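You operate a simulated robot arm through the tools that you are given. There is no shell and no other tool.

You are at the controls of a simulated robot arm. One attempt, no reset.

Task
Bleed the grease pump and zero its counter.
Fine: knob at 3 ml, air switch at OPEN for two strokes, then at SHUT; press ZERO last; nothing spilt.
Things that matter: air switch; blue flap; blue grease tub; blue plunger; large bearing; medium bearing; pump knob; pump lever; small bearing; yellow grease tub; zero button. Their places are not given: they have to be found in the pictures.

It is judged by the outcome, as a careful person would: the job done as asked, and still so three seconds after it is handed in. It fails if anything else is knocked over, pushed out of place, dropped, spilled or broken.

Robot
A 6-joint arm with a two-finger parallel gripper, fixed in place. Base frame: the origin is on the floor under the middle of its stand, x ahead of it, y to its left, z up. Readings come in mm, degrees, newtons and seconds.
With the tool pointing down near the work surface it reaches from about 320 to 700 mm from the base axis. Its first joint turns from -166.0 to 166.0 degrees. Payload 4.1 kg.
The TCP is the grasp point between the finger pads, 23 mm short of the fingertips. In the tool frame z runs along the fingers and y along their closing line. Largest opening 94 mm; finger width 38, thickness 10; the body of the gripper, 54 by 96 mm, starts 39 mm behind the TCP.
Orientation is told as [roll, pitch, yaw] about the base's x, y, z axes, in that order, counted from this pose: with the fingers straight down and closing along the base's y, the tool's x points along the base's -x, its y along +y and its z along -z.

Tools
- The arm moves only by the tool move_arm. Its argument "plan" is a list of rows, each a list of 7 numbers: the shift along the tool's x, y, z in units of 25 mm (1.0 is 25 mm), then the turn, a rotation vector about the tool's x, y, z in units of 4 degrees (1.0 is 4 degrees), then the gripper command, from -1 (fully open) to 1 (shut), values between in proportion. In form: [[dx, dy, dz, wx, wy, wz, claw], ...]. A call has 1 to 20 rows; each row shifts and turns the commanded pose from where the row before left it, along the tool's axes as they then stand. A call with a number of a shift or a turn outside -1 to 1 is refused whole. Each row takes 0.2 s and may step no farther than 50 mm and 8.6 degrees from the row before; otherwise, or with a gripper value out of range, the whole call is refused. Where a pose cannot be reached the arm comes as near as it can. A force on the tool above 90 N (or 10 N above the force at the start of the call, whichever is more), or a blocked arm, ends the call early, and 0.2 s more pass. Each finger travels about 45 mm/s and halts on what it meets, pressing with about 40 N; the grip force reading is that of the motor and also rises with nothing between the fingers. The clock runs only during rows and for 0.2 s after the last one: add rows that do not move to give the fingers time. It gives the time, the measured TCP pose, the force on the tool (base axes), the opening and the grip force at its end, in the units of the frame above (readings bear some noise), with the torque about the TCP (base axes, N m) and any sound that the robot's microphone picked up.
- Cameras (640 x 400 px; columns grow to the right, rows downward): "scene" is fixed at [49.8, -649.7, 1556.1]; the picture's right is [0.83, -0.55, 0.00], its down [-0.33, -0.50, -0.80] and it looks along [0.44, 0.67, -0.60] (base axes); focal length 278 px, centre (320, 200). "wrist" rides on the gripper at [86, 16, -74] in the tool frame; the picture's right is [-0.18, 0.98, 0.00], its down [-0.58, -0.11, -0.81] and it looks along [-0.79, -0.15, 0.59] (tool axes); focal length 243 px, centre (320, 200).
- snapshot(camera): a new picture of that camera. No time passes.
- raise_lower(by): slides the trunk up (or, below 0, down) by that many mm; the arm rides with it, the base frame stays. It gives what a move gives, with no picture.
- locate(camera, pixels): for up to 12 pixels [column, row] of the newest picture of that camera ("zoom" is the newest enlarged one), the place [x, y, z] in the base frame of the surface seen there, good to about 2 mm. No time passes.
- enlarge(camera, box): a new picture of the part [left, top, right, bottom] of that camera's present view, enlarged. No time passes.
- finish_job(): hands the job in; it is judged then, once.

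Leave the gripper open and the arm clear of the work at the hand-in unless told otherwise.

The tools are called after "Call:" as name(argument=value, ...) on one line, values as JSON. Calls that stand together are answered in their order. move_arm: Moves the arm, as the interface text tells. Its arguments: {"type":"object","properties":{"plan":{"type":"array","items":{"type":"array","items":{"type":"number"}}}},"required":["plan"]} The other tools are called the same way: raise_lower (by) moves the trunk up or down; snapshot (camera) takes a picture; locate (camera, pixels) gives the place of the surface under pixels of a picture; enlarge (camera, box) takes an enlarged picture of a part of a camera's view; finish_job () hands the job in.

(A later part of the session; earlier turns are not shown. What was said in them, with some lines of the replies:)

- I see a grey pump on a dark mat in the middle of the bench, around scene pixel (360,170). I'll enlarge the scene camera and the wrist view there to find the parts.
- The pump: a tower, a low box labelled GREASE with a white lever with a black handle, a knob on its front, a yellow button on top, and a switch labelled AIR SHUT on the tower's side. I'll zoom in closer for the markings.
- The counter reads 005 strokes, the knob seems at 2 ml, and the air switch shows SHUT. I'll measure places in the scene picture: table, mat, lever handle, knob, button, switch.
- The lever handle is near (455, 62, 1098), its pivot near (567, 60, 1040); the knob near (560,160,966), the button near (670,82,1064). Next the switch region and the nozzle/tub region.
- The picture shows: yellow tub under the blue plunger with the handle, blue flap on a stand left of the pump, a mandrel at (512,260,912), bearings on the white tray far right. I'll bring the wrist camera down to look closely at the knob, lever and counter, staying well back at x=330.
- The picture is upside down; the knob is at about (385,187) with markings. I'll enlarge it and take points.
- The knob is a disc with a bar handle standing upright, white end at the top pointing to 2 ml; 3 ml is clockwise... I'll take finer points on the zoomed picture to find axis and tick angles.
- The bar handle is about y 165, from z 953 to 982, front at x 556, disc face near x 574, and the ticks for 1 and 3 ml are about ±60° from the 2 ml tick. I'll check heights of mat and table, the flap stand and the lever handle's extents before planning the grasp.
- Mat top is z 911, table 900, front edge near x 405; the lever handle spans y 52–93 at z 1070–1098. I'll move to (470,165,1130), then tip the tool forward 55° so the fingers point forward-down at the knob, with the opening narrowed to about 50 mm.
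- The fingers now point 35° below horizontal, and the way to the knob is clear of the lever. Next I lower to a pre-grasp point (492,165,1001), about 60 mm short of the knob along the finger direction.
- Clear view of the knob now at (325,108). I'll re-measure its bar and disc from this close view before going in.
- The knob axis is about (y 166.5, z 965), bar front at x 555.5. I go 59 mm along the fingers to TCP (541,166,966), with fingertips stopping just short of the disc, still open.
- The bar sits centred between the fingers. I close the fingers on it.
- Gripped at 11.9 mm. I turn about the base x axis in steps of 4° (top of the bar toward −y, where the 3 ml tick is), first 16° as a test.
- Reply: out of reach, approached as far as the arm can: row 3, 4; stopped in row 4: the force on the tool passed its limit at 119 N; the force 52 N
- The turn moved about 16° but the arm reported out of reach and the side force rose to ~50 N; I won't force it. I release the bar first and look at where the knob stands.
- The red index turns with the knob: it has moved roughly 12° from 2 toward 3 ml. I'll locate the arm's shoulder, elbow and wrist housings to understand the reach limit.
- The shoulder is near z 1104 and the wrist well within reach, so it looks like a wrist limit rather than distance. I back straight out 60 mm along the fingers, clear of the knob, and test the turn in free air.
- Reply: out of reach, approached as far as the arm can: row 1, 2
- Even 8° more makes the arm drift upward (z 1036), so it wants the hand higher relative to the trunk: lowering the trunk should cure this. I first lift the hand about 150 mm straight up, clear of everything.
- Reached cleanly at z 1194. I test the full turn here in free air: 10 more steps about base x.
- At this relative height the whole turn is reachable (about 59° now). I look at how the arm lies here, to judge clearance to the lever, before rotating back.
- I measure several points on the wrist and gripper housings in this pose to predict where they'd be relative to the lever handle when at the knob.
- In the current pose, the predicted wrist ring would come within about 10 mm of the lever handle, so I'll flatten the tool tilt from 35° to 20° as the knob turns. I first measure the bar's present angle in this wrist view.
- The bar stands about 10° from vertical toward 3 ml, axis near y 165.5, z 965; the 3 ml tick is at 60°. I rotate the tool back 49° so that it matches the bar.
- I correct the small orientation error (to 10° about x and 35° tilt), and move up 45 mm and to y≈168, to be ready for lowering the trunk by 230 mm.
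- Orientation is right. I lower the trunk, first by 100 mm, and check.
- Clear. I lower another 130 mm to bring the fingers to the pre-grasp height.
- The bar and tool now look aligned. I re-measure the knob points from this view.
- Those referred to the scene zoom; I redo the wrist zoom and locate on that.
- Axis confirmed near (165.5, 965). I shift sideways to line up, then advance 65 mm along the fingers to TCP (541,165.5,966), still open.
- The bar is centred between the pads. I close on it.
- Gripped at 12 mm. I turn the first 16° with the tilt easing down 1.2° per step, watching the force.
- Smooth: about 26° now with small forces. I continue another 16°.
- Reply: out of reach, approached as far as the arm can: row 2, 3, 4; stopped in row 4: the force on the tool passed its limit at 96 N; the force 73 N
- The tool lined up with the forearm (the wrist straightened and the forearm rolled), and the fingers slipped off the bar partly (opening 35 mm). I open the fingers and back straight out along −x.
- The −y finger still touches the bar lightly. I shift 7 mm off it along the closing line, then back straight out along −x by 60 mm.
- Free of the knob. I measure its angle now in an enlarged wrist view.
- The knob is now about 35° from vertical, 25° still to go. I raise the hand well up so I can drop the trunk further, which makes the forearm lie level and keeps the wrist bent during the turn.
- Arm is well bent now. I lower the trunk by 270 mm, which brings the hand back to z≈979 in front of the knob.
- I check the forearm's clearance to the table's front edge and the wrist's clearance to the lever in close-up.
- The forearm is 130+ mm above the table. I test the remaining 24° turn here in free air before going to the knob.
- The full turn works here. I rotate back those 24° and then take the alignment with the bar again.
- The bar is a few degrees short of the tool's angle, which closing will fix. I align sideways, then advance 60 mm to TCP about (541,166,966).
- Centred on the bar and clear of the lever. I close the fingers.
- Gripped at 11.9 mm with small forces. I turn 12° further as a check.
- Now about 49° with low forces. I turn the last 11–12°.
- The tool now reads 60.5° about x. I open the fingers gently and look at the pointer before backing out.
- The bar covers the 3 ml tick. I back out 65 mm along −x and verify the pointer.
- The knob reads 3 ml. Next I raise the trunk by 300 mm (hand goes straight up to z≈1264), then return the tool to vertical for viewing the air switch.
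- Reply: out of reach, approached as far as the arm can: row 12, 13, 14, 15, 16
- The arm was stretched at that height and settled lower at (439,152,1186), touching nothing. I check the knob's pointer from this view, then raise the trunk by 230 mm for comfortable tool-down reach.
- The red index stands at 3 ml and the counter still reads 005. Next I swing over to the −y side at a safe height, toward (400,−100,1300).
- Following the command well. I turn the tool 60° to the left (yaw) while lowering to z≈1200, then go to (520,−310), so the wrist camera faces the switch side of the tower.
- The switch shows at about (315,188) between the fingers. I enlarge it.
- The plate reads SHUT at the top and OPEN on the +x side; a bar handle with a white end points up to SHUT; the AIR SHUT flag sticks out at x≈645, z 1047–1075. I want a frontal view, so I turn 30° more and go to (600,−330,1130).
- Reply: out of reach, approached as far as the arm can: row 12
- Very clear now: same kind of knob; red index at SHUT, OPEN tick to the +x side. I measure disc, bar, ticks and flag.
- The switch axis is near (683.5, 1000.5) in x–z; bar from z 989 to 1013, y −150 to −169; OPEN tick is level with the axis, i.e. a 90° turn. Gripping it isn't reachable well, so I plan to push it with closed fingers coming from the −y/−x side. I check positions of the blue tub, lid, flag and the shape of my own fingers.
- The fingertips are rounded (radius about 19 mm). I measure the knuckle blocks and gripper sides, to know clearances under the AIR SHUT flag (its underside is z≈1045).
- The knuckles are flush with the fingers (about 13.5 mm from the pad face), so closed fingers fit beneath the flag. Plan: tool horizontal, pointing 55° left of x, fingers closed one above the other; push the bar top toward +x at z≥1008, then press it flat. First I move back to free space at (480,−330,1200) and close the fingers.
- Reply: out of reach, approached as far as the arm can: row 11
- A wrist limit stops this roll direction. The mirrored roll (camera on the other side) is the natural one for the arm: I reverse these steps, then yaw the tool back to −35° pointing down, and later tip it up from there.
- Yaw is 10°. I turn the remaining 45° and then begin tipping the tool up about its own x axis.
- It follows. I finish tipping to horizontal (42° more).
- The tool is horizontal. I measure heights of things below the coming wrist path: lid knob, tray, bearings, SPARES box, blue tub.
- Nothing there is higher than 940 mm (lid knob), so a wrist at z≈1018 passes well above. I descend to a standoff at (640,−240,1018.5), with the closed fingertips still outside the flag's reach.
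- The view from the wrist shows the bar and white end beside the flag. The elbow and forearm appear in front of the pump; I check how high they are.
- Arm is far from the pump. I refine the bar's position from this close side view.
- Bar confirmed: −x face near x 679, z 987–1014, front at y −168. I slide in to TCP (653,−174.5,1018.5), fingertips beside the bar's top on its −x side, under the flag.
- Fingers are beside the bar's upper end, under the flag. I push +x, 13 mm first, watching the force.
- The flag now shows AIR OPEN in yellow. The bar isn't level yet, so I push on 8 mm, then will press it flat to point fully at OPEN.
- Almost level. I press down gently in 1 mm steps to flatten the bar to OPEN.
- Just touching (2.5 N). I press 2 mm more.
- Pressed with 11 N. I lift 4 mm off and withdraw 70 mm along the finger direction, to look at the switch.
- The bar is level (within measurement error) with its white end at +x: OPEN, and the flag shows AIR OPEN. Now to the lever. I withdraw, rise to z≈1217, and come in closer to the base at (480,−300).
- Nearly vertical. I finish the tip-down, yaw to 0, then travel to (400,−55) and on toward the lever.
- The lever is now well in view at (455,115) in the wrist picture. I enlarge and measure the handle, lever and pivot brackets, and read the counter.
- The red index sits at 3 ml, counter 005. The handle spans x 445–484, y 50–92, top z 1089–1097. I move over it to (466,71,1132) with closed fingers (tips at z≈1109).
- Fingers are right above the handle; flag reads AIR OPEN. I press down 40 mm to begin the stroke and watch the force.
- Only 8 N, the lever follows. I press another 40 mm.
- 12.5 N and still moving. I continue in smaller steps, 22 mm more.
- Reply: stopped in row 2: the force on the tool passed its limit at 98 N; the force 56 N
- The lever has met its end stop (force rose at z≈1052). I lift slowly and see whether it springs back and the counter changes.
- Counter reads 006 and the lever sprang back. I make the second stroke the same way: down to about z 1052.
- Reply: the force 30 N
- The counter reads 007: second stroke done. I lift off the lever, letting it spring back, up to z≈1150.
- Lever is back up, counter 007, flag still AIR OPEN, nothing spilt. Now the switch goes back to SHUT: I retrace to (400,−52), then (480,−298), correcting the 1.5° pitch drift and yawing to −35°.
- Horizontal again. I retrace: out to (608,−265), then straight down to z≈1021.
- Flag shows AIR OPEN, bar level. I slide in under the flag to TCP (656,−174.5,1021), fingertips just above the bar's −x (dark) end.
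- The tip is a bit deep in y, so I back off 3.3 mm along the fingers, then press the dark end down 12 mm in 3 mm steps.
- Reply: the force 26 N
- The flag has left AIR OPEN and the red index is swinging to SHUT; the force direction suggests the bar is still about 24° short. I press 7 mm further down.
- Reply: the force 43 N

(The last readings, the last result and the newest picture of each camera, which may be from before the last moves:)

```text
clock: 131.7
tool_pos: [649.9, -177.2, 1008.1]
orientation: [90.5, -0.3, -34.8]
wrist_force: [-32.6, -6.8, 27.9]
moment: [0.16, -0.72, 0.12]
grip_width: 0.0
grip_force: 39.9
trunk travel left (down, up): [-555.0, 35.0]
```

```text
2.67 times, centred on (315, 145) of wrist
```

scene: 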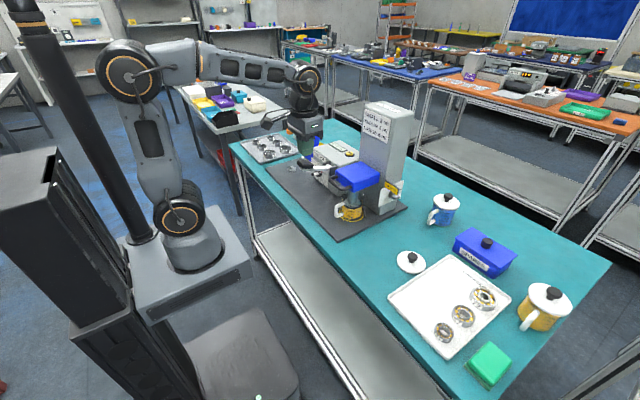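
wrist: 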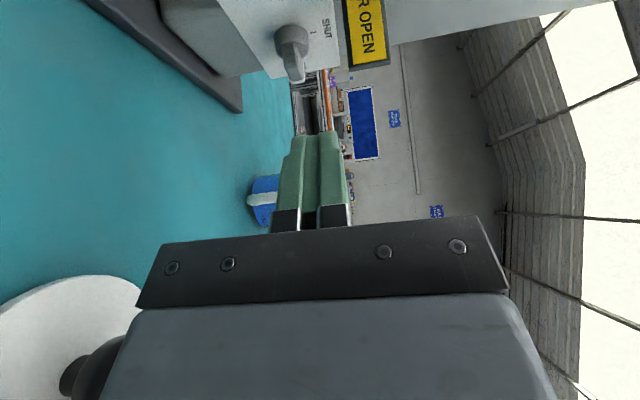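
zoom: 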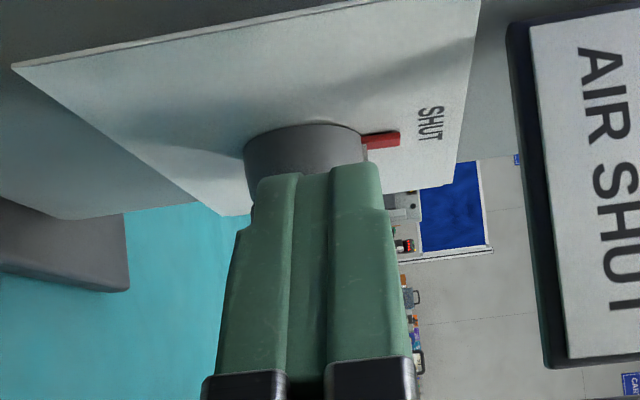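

The flag reads AIR SHUT. The down motion is blocked with ~43 N total, so I stop pressing and measure where the index is.

Call:
locate(camera="zoom", pixels=[[372, 141], [390, 138], [366, 155], [430, 122], [300, 140], [255, 165], [250, 200], [345, 170], [280, 180]])

Call:
enlarge(camera="wrist", box=[280, 90, 350, 160])

```text
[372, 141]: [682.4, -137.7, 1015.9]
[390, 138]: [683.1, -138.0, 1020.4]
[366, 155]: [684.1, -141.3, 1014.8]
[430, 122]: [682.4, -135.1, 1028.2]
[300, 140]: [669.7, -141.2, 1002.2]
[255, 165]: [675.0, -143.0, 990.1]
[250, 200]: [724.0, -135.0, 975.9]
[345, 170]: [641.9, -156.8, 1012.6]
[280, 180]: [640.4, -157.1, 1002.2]
```

```text
5.71 times, centred on (315, 125) of wrist
```

zoom: 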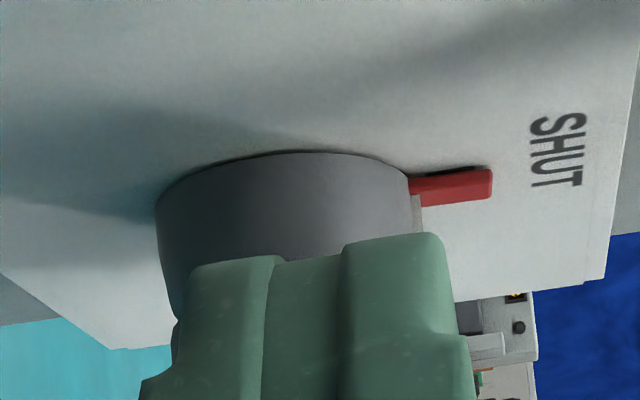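

The red index points straight up at SHUT (x≈683 directly above the axis) and the flag says AIR SHUT; the fingers are simply flush against the bar with friction. I back off 8 mm in −x, then withdraw along the fingers and check.

Call:
move_arm(plan=[[0.131, 0.1, -0.092, 0, 0, 0, 1], [0.18, 0.1, -0.126, 0, 0, 0, 1], [0, 0, -0.7, 0, 0, 0, 1], [0, 0, -0.7, 0, 0, 0, 1], [0, 0, -0.7, 0, 0, 0, 1], [0, 0, 0, 0, 0, 0, 1]])

Call:
snapshot(camera="wrist")

Call:
enlarge(camera="wrist", box=[230, 0, 430, 140])

```text
clock: 133.1
tool_pos: [617.0, -220.9, 1006.3]
orientation: [89.9, 0.0, -34.9]
wrist_force: [0.6, 1.0, -0.9]
moment: [0.03, 0.01, 0.0]
grip_width: 0.0
grip_force: 39.8
trunk travel left (down, up): [-555.0, 35.0]
```

```text
taken
```

wrist: 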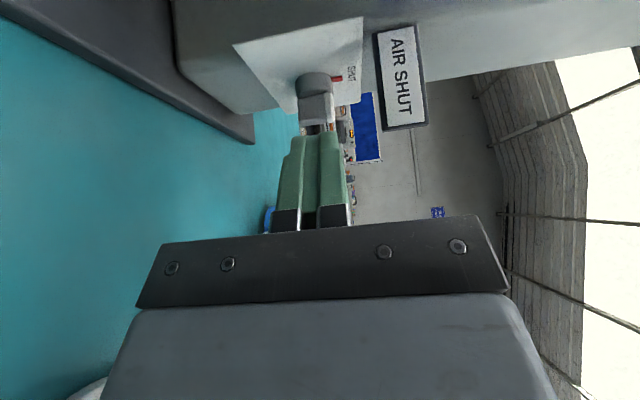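

```text
2.86 times, centred on (330, 70) of wrist
```

zoom: 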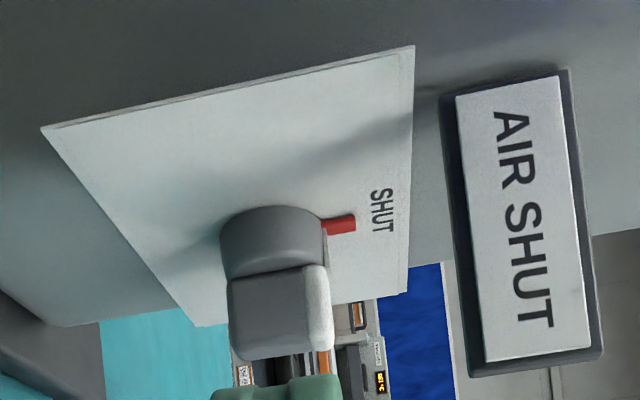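

The bar is upright, index at SHUT, flag AIR SHUT. Now the ZERO button is last. I withdraw, rise to z≈1217 and move in to (480,−298) as before.

Call:
move_arm(plan=[[0, 0, -0.9, 0, 0, 0, 1], [0, 0, -0.9, 0, 0, 0, 1], [0, 1, 0, 0, 0, 0, 1], [0, 1, 0, 0, 0, 0, 1], [0, 1, 0, 0, 0, 0, 1], [0, 1, 0, 0, 0, 0, 1], [0, 1, 0, 0, 0, 0, 1], [0, 1, 0, 0, 0, 0, 1], [0, 1, 0, 0, 0, 0, 1], [0, 1, 0, 0, 0, 0, 1], [0, 0.4, 0, 0, 0, 0, 1], [0.6, 0, -0.8, 0, 0, 0, 1], [0.6, 0, -0.8, 0, 0, 0, 1], [0.6, 0, -0.8, 0, 0, 0, 1], [0.6, 0, -0.8, 0, 0, 0, 1], [0.6, 0, -0.5, 0, 0, 0, 1]])

Call:
move_arm(plan=[[0, 0, 0, 0.978, 0, 0, 1], [0, 0, 0, 0.978, 0, 0, 1], [0, 0, 0, 0.978, 0, 0, 1], [0, 0, 0, 0.978, 0, 0, 1], [0, 0, 0, 0.978, 0, 0, 1], [0, 0, 0, 0.978, 0, 0, 1], [0, 0, 0, 0.978, 0, 0, 1], [0, 0, 0, 0.978, 0, 0, 1], [0, 0, 0, 0.978, 0, 0, 1], [0, 0, 0, 0.978, 0, 0, 1], [0, 0, 0, 0.978, 0, 0, 1], [0, 0, 0, 0.978, 0, 0, 1], [0, 0, 0, 0.978, 0, 0, 1], [0, 0, 0, 0.978, 0, 0, 1], [0, 0, 0, 0.978, 0, 0, 1], [0, 0, 0, 0.978, 0, 0, 1], [0, 0, 0, 0.978, 0, 0, 1], [0, 0, 0, 0.978, 0, 0, 1], [0, 0, 0, 0.978, 0, 0, 1], [0, 0, 0, 0.978, 0, 0, 1]])

Call:
move_arm(plan=[[0, 0, 0, 0.978, 0, 0, 1], [0, 0, 0, 0.978, 0, 0, 1], [0, 0, 0, 0.978, 0, 0, 1], [0, 0, 0, 0, 0, -0.969, 1], [0, 0, 0, 0, 0, -0.969, 1], [0, 0, 0, 0, 0, -0.969, 1], [0, 0, 0, 0, 0, -0.969, 1], [0, 0, 0, 0, 0, -0.969, 1], [0, 0, 0, 0, 0, -0.969, 1], [0, 0, 0, 0, 0, -0.969, 1], [0, 0, 0, 0, 0, -0.969, 1], [0, 0, 0, 0, 0, -0.969, 1], [0, 0, 0, 0, 0, 0, 1]])

```text
clock: 136.5
tool_pos: [475.3, -290.1, 1217.9]
orientation: [90.2, 0.0, -34.9]
wrist_force: [0.0, -0.2, -0.7]
moment: [0.0, 0.02, 0.0]
grip_width: 0.0
grip_force: 40.5
trunk travel left (down, up): [-555.0, 35.0]
```

```text
clock: 140.7
tool_pos: [476.0, -288.5, 1218.1]
orientation: [11.8, 0.0, -35.0]
wrist_force: [-0.8, 0.5, -0.7]
moment: [0.02, -0.01, -0.02]
grip_width: 0.0
grip_force: 39.7
trunk travel left (down, up): [-555.0, 35.0]
```

```text
clock: 143.5
tool_pos: [475.4, -288.0, 1215.8]
orientation: [0.1, -0.1, 0.1]
wrist_force: [0.5, -0.4, 0.6]
moment: [-0.05, -0.02, 0.01]
grip_width: 0.1
grip_force: 40.0
trunk travel left (down, up): [-555.0, 35.0]
```

Tool is vertical again. I travel to (400,−52), then to (480,82,1200), above and behind the pump box, and look at the button.

Call:
move_arm(plan=[[0.3, 0.944, 0, 0, 0, 0, 1], [0.3, 0.944, 0, 0, 0, 0, 1], [0.3, 0.944, 0, 0, 0, 0, 1], [0.3, 0.944, 0, 0, 0, 0, 1], [0.3, 0.944, 0, 0, 0, 0, 1], [0.3, 0.944, 0, 0, 0, 0, 1], [0.3, 0.944, 0, 0, 0, 0, 1], [0.3, 0.944, 0, 0, 0, 0, 1], [0.3, 0.944, 0, 0, 0, 0, 1], [0.3, 0.944, 0, 0, 0, 0, 1], [-0.533, 0.893, 0.12, 0, 0, 0, 1], [-0.533, 0.893, 0.12, 0, 0, 0, 1], [-0.533, 0.893, 0.12, 0, 0, 0, 1], [-0.533, 0.893, 0.12, 0, 0, 0, 1], [-0.533, 0.893, 0.12, 0, 0, 0, 1], [-0.533, 0.893, 0.12, 0, 0, 0, 1], [0, 0, 0, 0, 0, 0, 1]])

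Call:
snapshot(camera="wrist")

Call:
snapshot(camera="scene")

```text
clock: 147.1
tool_pos: [481.0, 83.4, 1200.8]
orientation: [0.1, 0.0, 0.0]
wrist_force: [-0.4, -0.6, 0.4]
moment: [-0.02, 0.0, 0.01]
grip_width: 0.0
grip_force: 39.8
trunk travel left (down, up): [-555.0, 35.0]
```

```text
taken
```

wrist: 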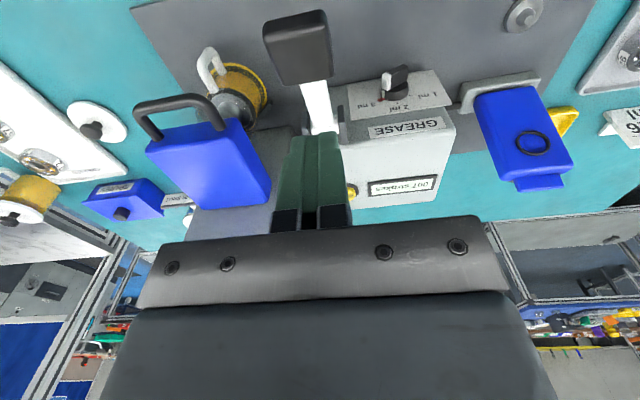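

```text
taken
```

scene: 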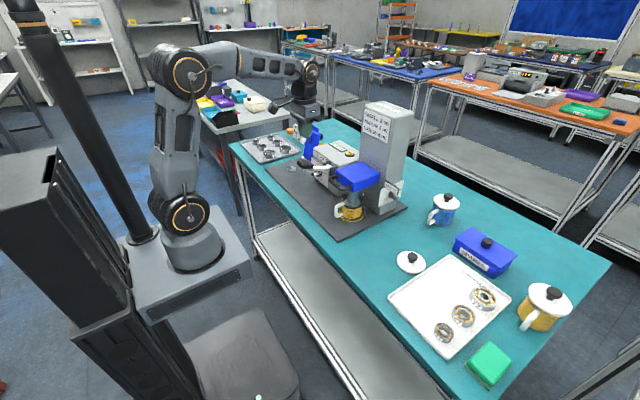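

Now precise positions of the button, the counter, box top and the tower's side, from the scene camera.

Call:
enlarge(camera="scene", box=[310, 90, 420, 180])

Call:
locate(camera="scene", pixels=[[349, 152], [350, 154], [351, 151], [342, 160], [362, 150], [368, 130], [366, 106], [385, 104], [404, 112], [340, 165], [330, 150], [357, 146]])

```text
4.44 times, centred on (365, 135) of scene
```

zoom: 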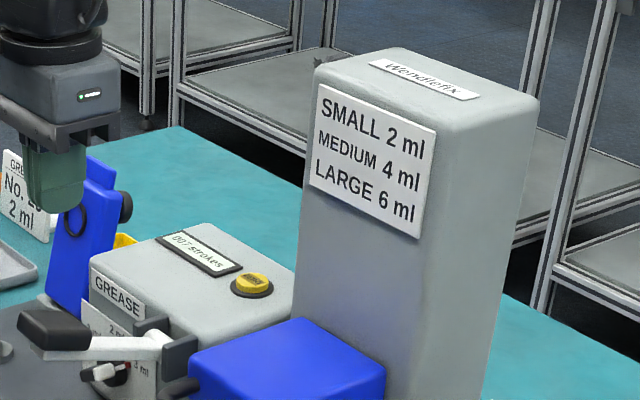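

```text
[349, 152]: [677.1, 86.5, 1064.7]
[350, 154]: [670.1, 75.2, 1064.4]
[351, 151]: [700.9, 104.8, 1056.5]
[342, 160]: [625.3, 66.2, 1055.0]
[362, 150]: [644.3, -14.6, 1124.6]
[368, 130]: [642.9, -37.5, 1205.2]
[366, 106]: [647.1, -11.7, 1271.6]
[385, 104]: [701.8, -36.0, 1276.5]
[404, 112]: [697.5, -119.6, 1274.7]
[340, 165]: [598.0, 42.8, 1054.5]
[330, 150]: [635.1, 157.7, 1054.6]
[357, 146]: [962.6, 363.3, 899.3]
```

Call:
locate(camera="zoom", pixels=[[252, 281], [240, 280], [265, 282], [252, 274], [252, 290], [252, 296], [234, 292], [272, 292], [300, 230], [318, 75], [302, 300], [320, 60]])

```text
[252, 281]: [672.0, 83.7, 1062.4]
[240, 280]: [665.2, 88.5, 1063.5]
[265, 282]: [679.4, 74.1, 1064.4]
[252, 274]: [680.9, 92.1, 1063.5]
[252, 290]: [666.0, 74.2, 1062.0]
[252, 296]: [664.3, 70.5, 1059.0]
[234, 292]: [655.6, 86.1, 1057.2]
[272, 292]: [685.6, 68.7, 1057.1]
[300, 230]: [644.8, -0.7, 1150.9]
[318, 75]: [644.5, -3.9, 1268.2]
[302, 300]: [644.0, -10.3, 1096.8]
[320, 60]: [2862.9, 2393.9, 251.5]
```

The button is centred at (672,82), top z≈1063.5; the tower's left face is at y≈0–5, about 30 mm clear of the gripper body. I tilt the tool 15° forward for reach and go to (669,82,1110), fingertips ~25 mm above the button.

Call:
move_arm(plan=[[0, 0, 0, 0, -0.9375, 0, 1], [0, 0, 0, 0, -0.9375, 0, 1], [0, 0, 0, 0, -0.9375, 0, 1], [0, 0, 0, 0, -0.9375, 0, 1], [-0.79, -0.007, 0.683, 0, 0, 0, 1], [-0.79, -0.007, 0.683, 0, 0, 0, 1], [-0.79, -0.007, 0.683, 0, 0, 0, 1], [-0.79, -0.007, 0.683, 0, 0, 0, 1], [-0.79, -0.007, 0.683, 0, 0, 0, 1], [-0.79, -0.007, 0.683, 0, 0, 0, 1], [-0.79, -0.007, 0.683, 0, 0, 0, 1], [-0.79, -0.007, 0.683, 0, 0, 0, 1], [0, 0, 0, 0, 0, 0, 1]])

Call:
snapshot(camera="wrist")

Call:
enlarge(camera="scene", box=[290, 80, 420, 190])

```text
clock: 149.9
tool_pos: [667.8, 78.4, 1107.1]
orientation: [0.2, -15.0, -0.1]
wrist_force: [-0.1, 0.0, -0.1]
moment: [0.01, -0.01, 0.02]
grip_width: 0.0
grip_force: 39.7
trunk travel left (down, up): [-555.0, 35.0]
```

```text
taken
```

wrist: 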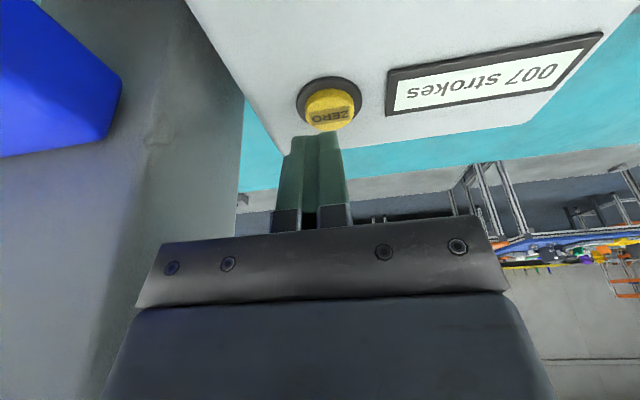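

```text
3.64 times, centred on (355, 135) of scene
```

zoom: 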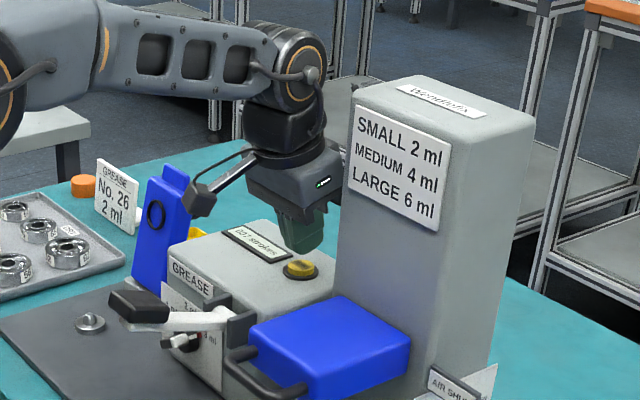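

Call:
locate(camera="wrist", pixels=[[328, 108], [307, 108], [352, 108], [330, 92], [328, 128], [315, 140], [300, 140], [335, 138]])

```text
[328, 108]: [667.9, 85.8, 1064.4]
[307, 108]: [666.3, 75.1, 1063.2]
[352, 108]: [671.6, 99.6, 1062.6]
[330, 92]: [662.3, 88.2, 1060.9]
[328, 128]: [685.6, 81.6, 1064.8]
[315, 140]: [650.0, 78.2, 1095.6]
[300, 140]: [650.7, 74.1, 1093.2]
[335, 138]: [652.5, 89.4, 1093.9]
```

The button centre is about (673,84), fingertips centred near y 81. I shift 2 mm in y and descend 18 mm, to just above the button.

Call:
move_arm(plan=[[0.062, 0.04, 0.232, 0, 0, 0, 1], [0.062, 0.04, 0.232, 0, 0, 0, 1], [0.062, 0.02, 0.232, 0, 0, 0, 1], [0, 0, 0, 0, 0, 0, 1]])

Call:
enlarge(camera="scene", box=[320, 120, 380, 170])

```text
clock: 150.9
tool_pos: [667.8, 82.6, 1089.9]
orientation: [0.1, -15.0, -0.1]
wrist_force: [-0.6, 0.3, 0.1]
moment: [-0.03, -0.02, 0.05]
grip_width: 0.0
grip_force: 40.0
trunk travel left (down, up): [-555.0, 35.0]
```

```text
8.00 times, centred on (350, 145) of scene
```

zoom: 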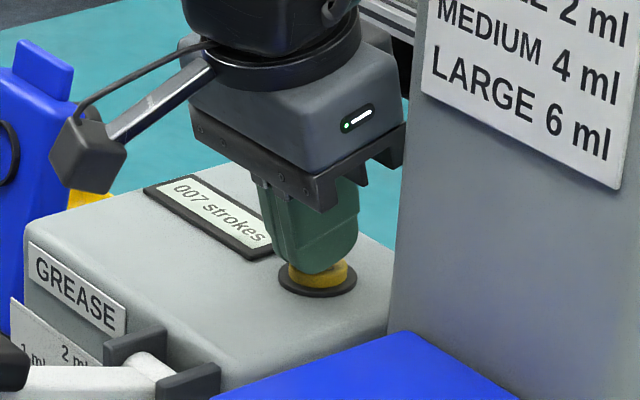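

Fingertips are centred just above the button. I press down in 1.5 mm steps.

Call:
move_arm(plan=[[0.0155, 0, 0.058, 0, 0, 0, 1], [0.0155, 0, 0.058, 0, 0, 0, 1], [0.0155, 0, 0.058, 0, 0, 0, 1], [0.0155, 0, 0.058, 0, 0, 0, 1]])

Call:
enlarge(camera="scene", box=[320, 120, 380, 170])

```text
clock: 151.9
tool_pos: [668.2, 81.1, 1084.3]
orientation: [0.1, -15.1, -0.2]
wrist_force: [-3.0, 2.1, 6.1]
moment: [0.06, 0.12, -0.02]
grip_width: 0.0
grip_force: 40.0
trunk travel left (down, up): [-555.0, 35.0]
heard: click
```

```text
8.00 times, centred on (350, 145) of scene
```

zoom: 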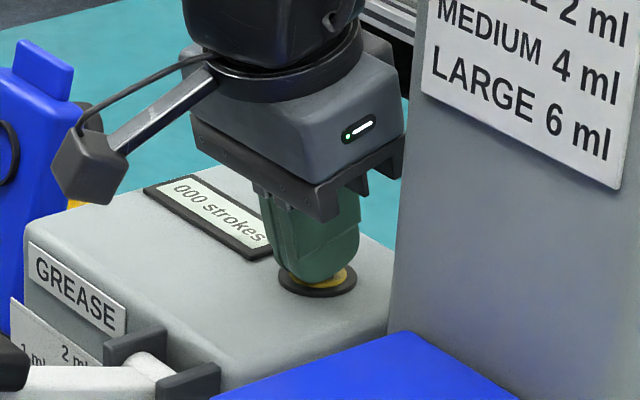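

Click heard and the counter shows 000. I lift straight up off the button and retrace back to (481,83,1200).

Call:
move_arm(plan=[[-0.1, 0, -0.386, 0, 0, 0, 1], [-0.1, 0, -0.386, 0, 0, 0, 1], [-0.05, 0, -0.19, 0, 0, 0, 1], [0.79, 0, -0.683, 0, 0, 0, 1], [0.79, 0, -0.683, 0, 0, 0, 1], [0.79, 0, -0.683, 0, 0, 0, 1], [0.79, 0, -0.683, 0, 0, 0, 1], [0.79, 0, -0.683, 0, 0, 0, 1], [0.79, 0, -0.683, 0, 0, 0, 1], [0.79, 0, -0.683, 0, 0, 0, 1], [0.79, 0, -0.683, 0, 0, 0, 1], [0, 0, 0, 0, 0.9375, 0, 1], [0, 0, 0, 0, 0.9375, 0, 1], [0, 0, 0, 0, 0.9375, 0, 1], [0, 0, 0, 0, 0.9375, 0, 1]])

```text
clock: 155.1
tool_pos: [481.0, 80.8, 1201.2]
orientation: [0.1, 0.0, -0.1]
wrist_force: [0.1, -0.1, 0.0]
moment: [0.01, 0.01, -0.03]
grip_width: 0.2
grip_force: 39.8
trunk travel left (down, up): [-555.0, 35.0]
```

Now back to the starting place at (359,−59,1350), opening the gripper on the way, well away from the work.

Call:
move_arm(plan=[[0.813, -0.933, -0.993, 0, 0, 0, 1], [0.813, -0.933, -0.993, 0, 0, 0, 1], [0.813, -0.933, -0.993, 0, 0, 0, 0], [0.813, -0.933, -0.993, 0, 0, 0, -1], [0.813, -0.933, -0.993, 0, 0, 0, -1], [0.813, -0.933, -0.993, 0, 0, 0, -1], [0, 0, 0, 0, 0, 0, -1], [0, 0, 0, 0, 0, 0, -1]])

Call:
snapshot(camera="scene")

Call:
enlarge(camera="scene", box=[230, 90, 430, 240])

Call:
enlarge(camera="scene", box=[295, 135, 365, 185])

Call:
enlarge(camera="scene", box=[350, 160, 420, 220])

Call:
snapshot(camera="wrist")

Call:
enlarge(camera="wrist", box=[380, 50, 500, 190])

```text
clock: 156.9
tool_pos: [356.3, -59.9, 1349.8]
orientation: [0.1, 0.0, -0.1]
wrist_force: [0.5, 0.3, -0.2]
moment: [-0.01, 0.0, 0.02]
grip_width: 93.9
grip_force: 0.1
trunk travel left (down, up): [-555.0, 35.0]
```

```text
taken
```

scene: 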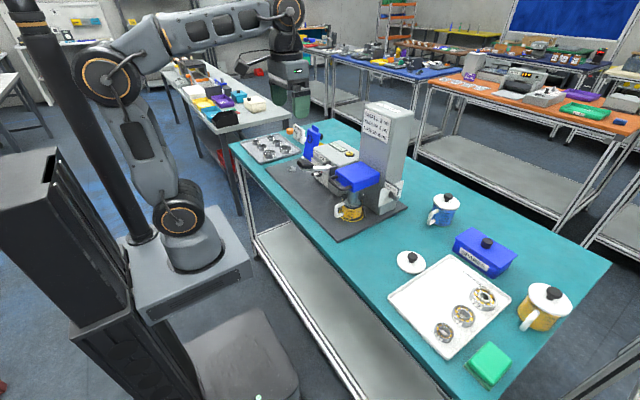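

```text
2.67 times, centred on (330, 165) of scene
```

zoom: 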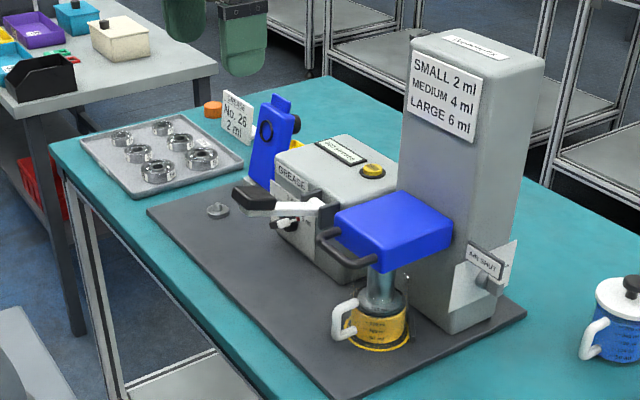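

```text
8.00 times, centred on (330, 160) of scene
```

zoom: 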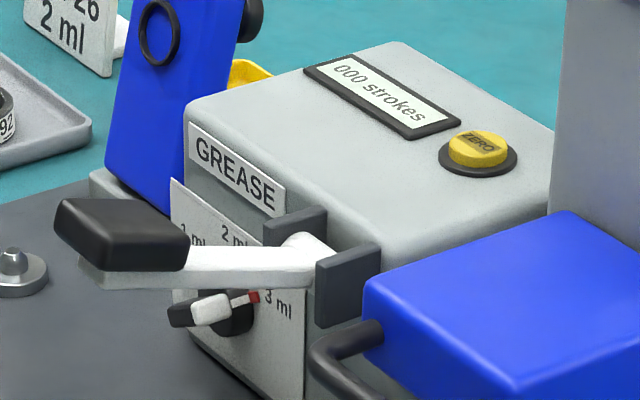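

```text
6.67 times, centred on (385, 190) of scene
```

zoom: 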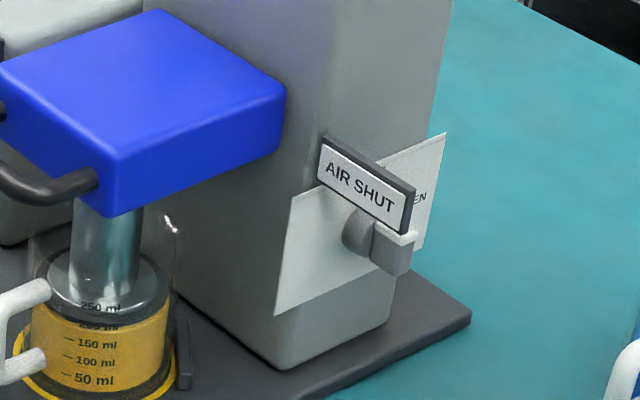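

```text
taken
```

wrist: 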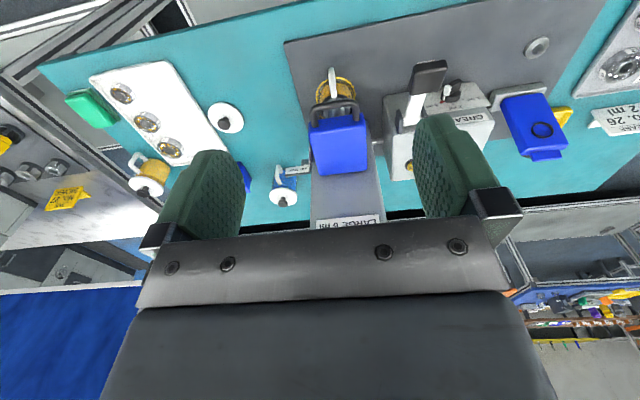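

```text
2.86 times, centred on (440, 120) of wrist
```

zoom: 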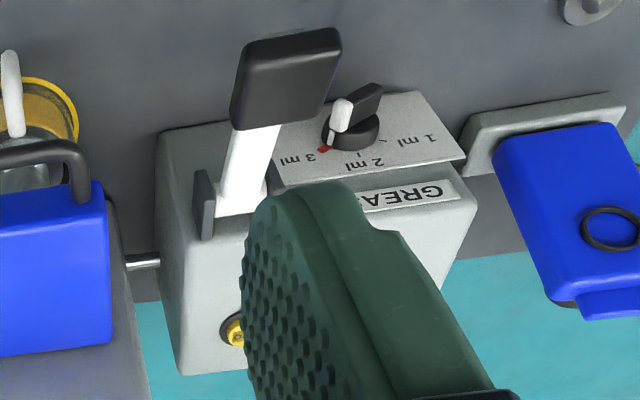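

Final check: the knob index is at 3 ml, the flag reads AIR SHUT with the bar upright, and the counter shows 000. The lever is up, nothing is spilt or moved, the gripper is open and the arm is clear. I hand the job in.

Call:
finish_job()

```text
The job is handed in.
```

The grease pump is bled, its counter is zeroed, and I've handed the job in. The result of the judging isn't back yet.

- **Knob:** it points at 3 ml. It took three grips to turn, because the first two ran into the wrist's limits and I had to lower the trunk. The force limit stopped two of those attempts, and on one the fingers slipped partly off the bar.
- **Air switch:** I pushed it to OPEN, the flag showed AIR OPEN, and it stayed there for both strokes. I then pushed it back, and the flag now reads AIR SHUT.
- **Strokes:** I made two full strokes, and the counter went from 005 to 006 to 007. On the first, the lever hit its end stop and briefly passed the force limit (98 N). It sprang back normally both times.
- **ZERO:** I pressed it last. It clicked and the counter shows 000.

In the last pictures nothing was spilt or out of place. The arm is back near where it started, with the gripper open and clear of the work.
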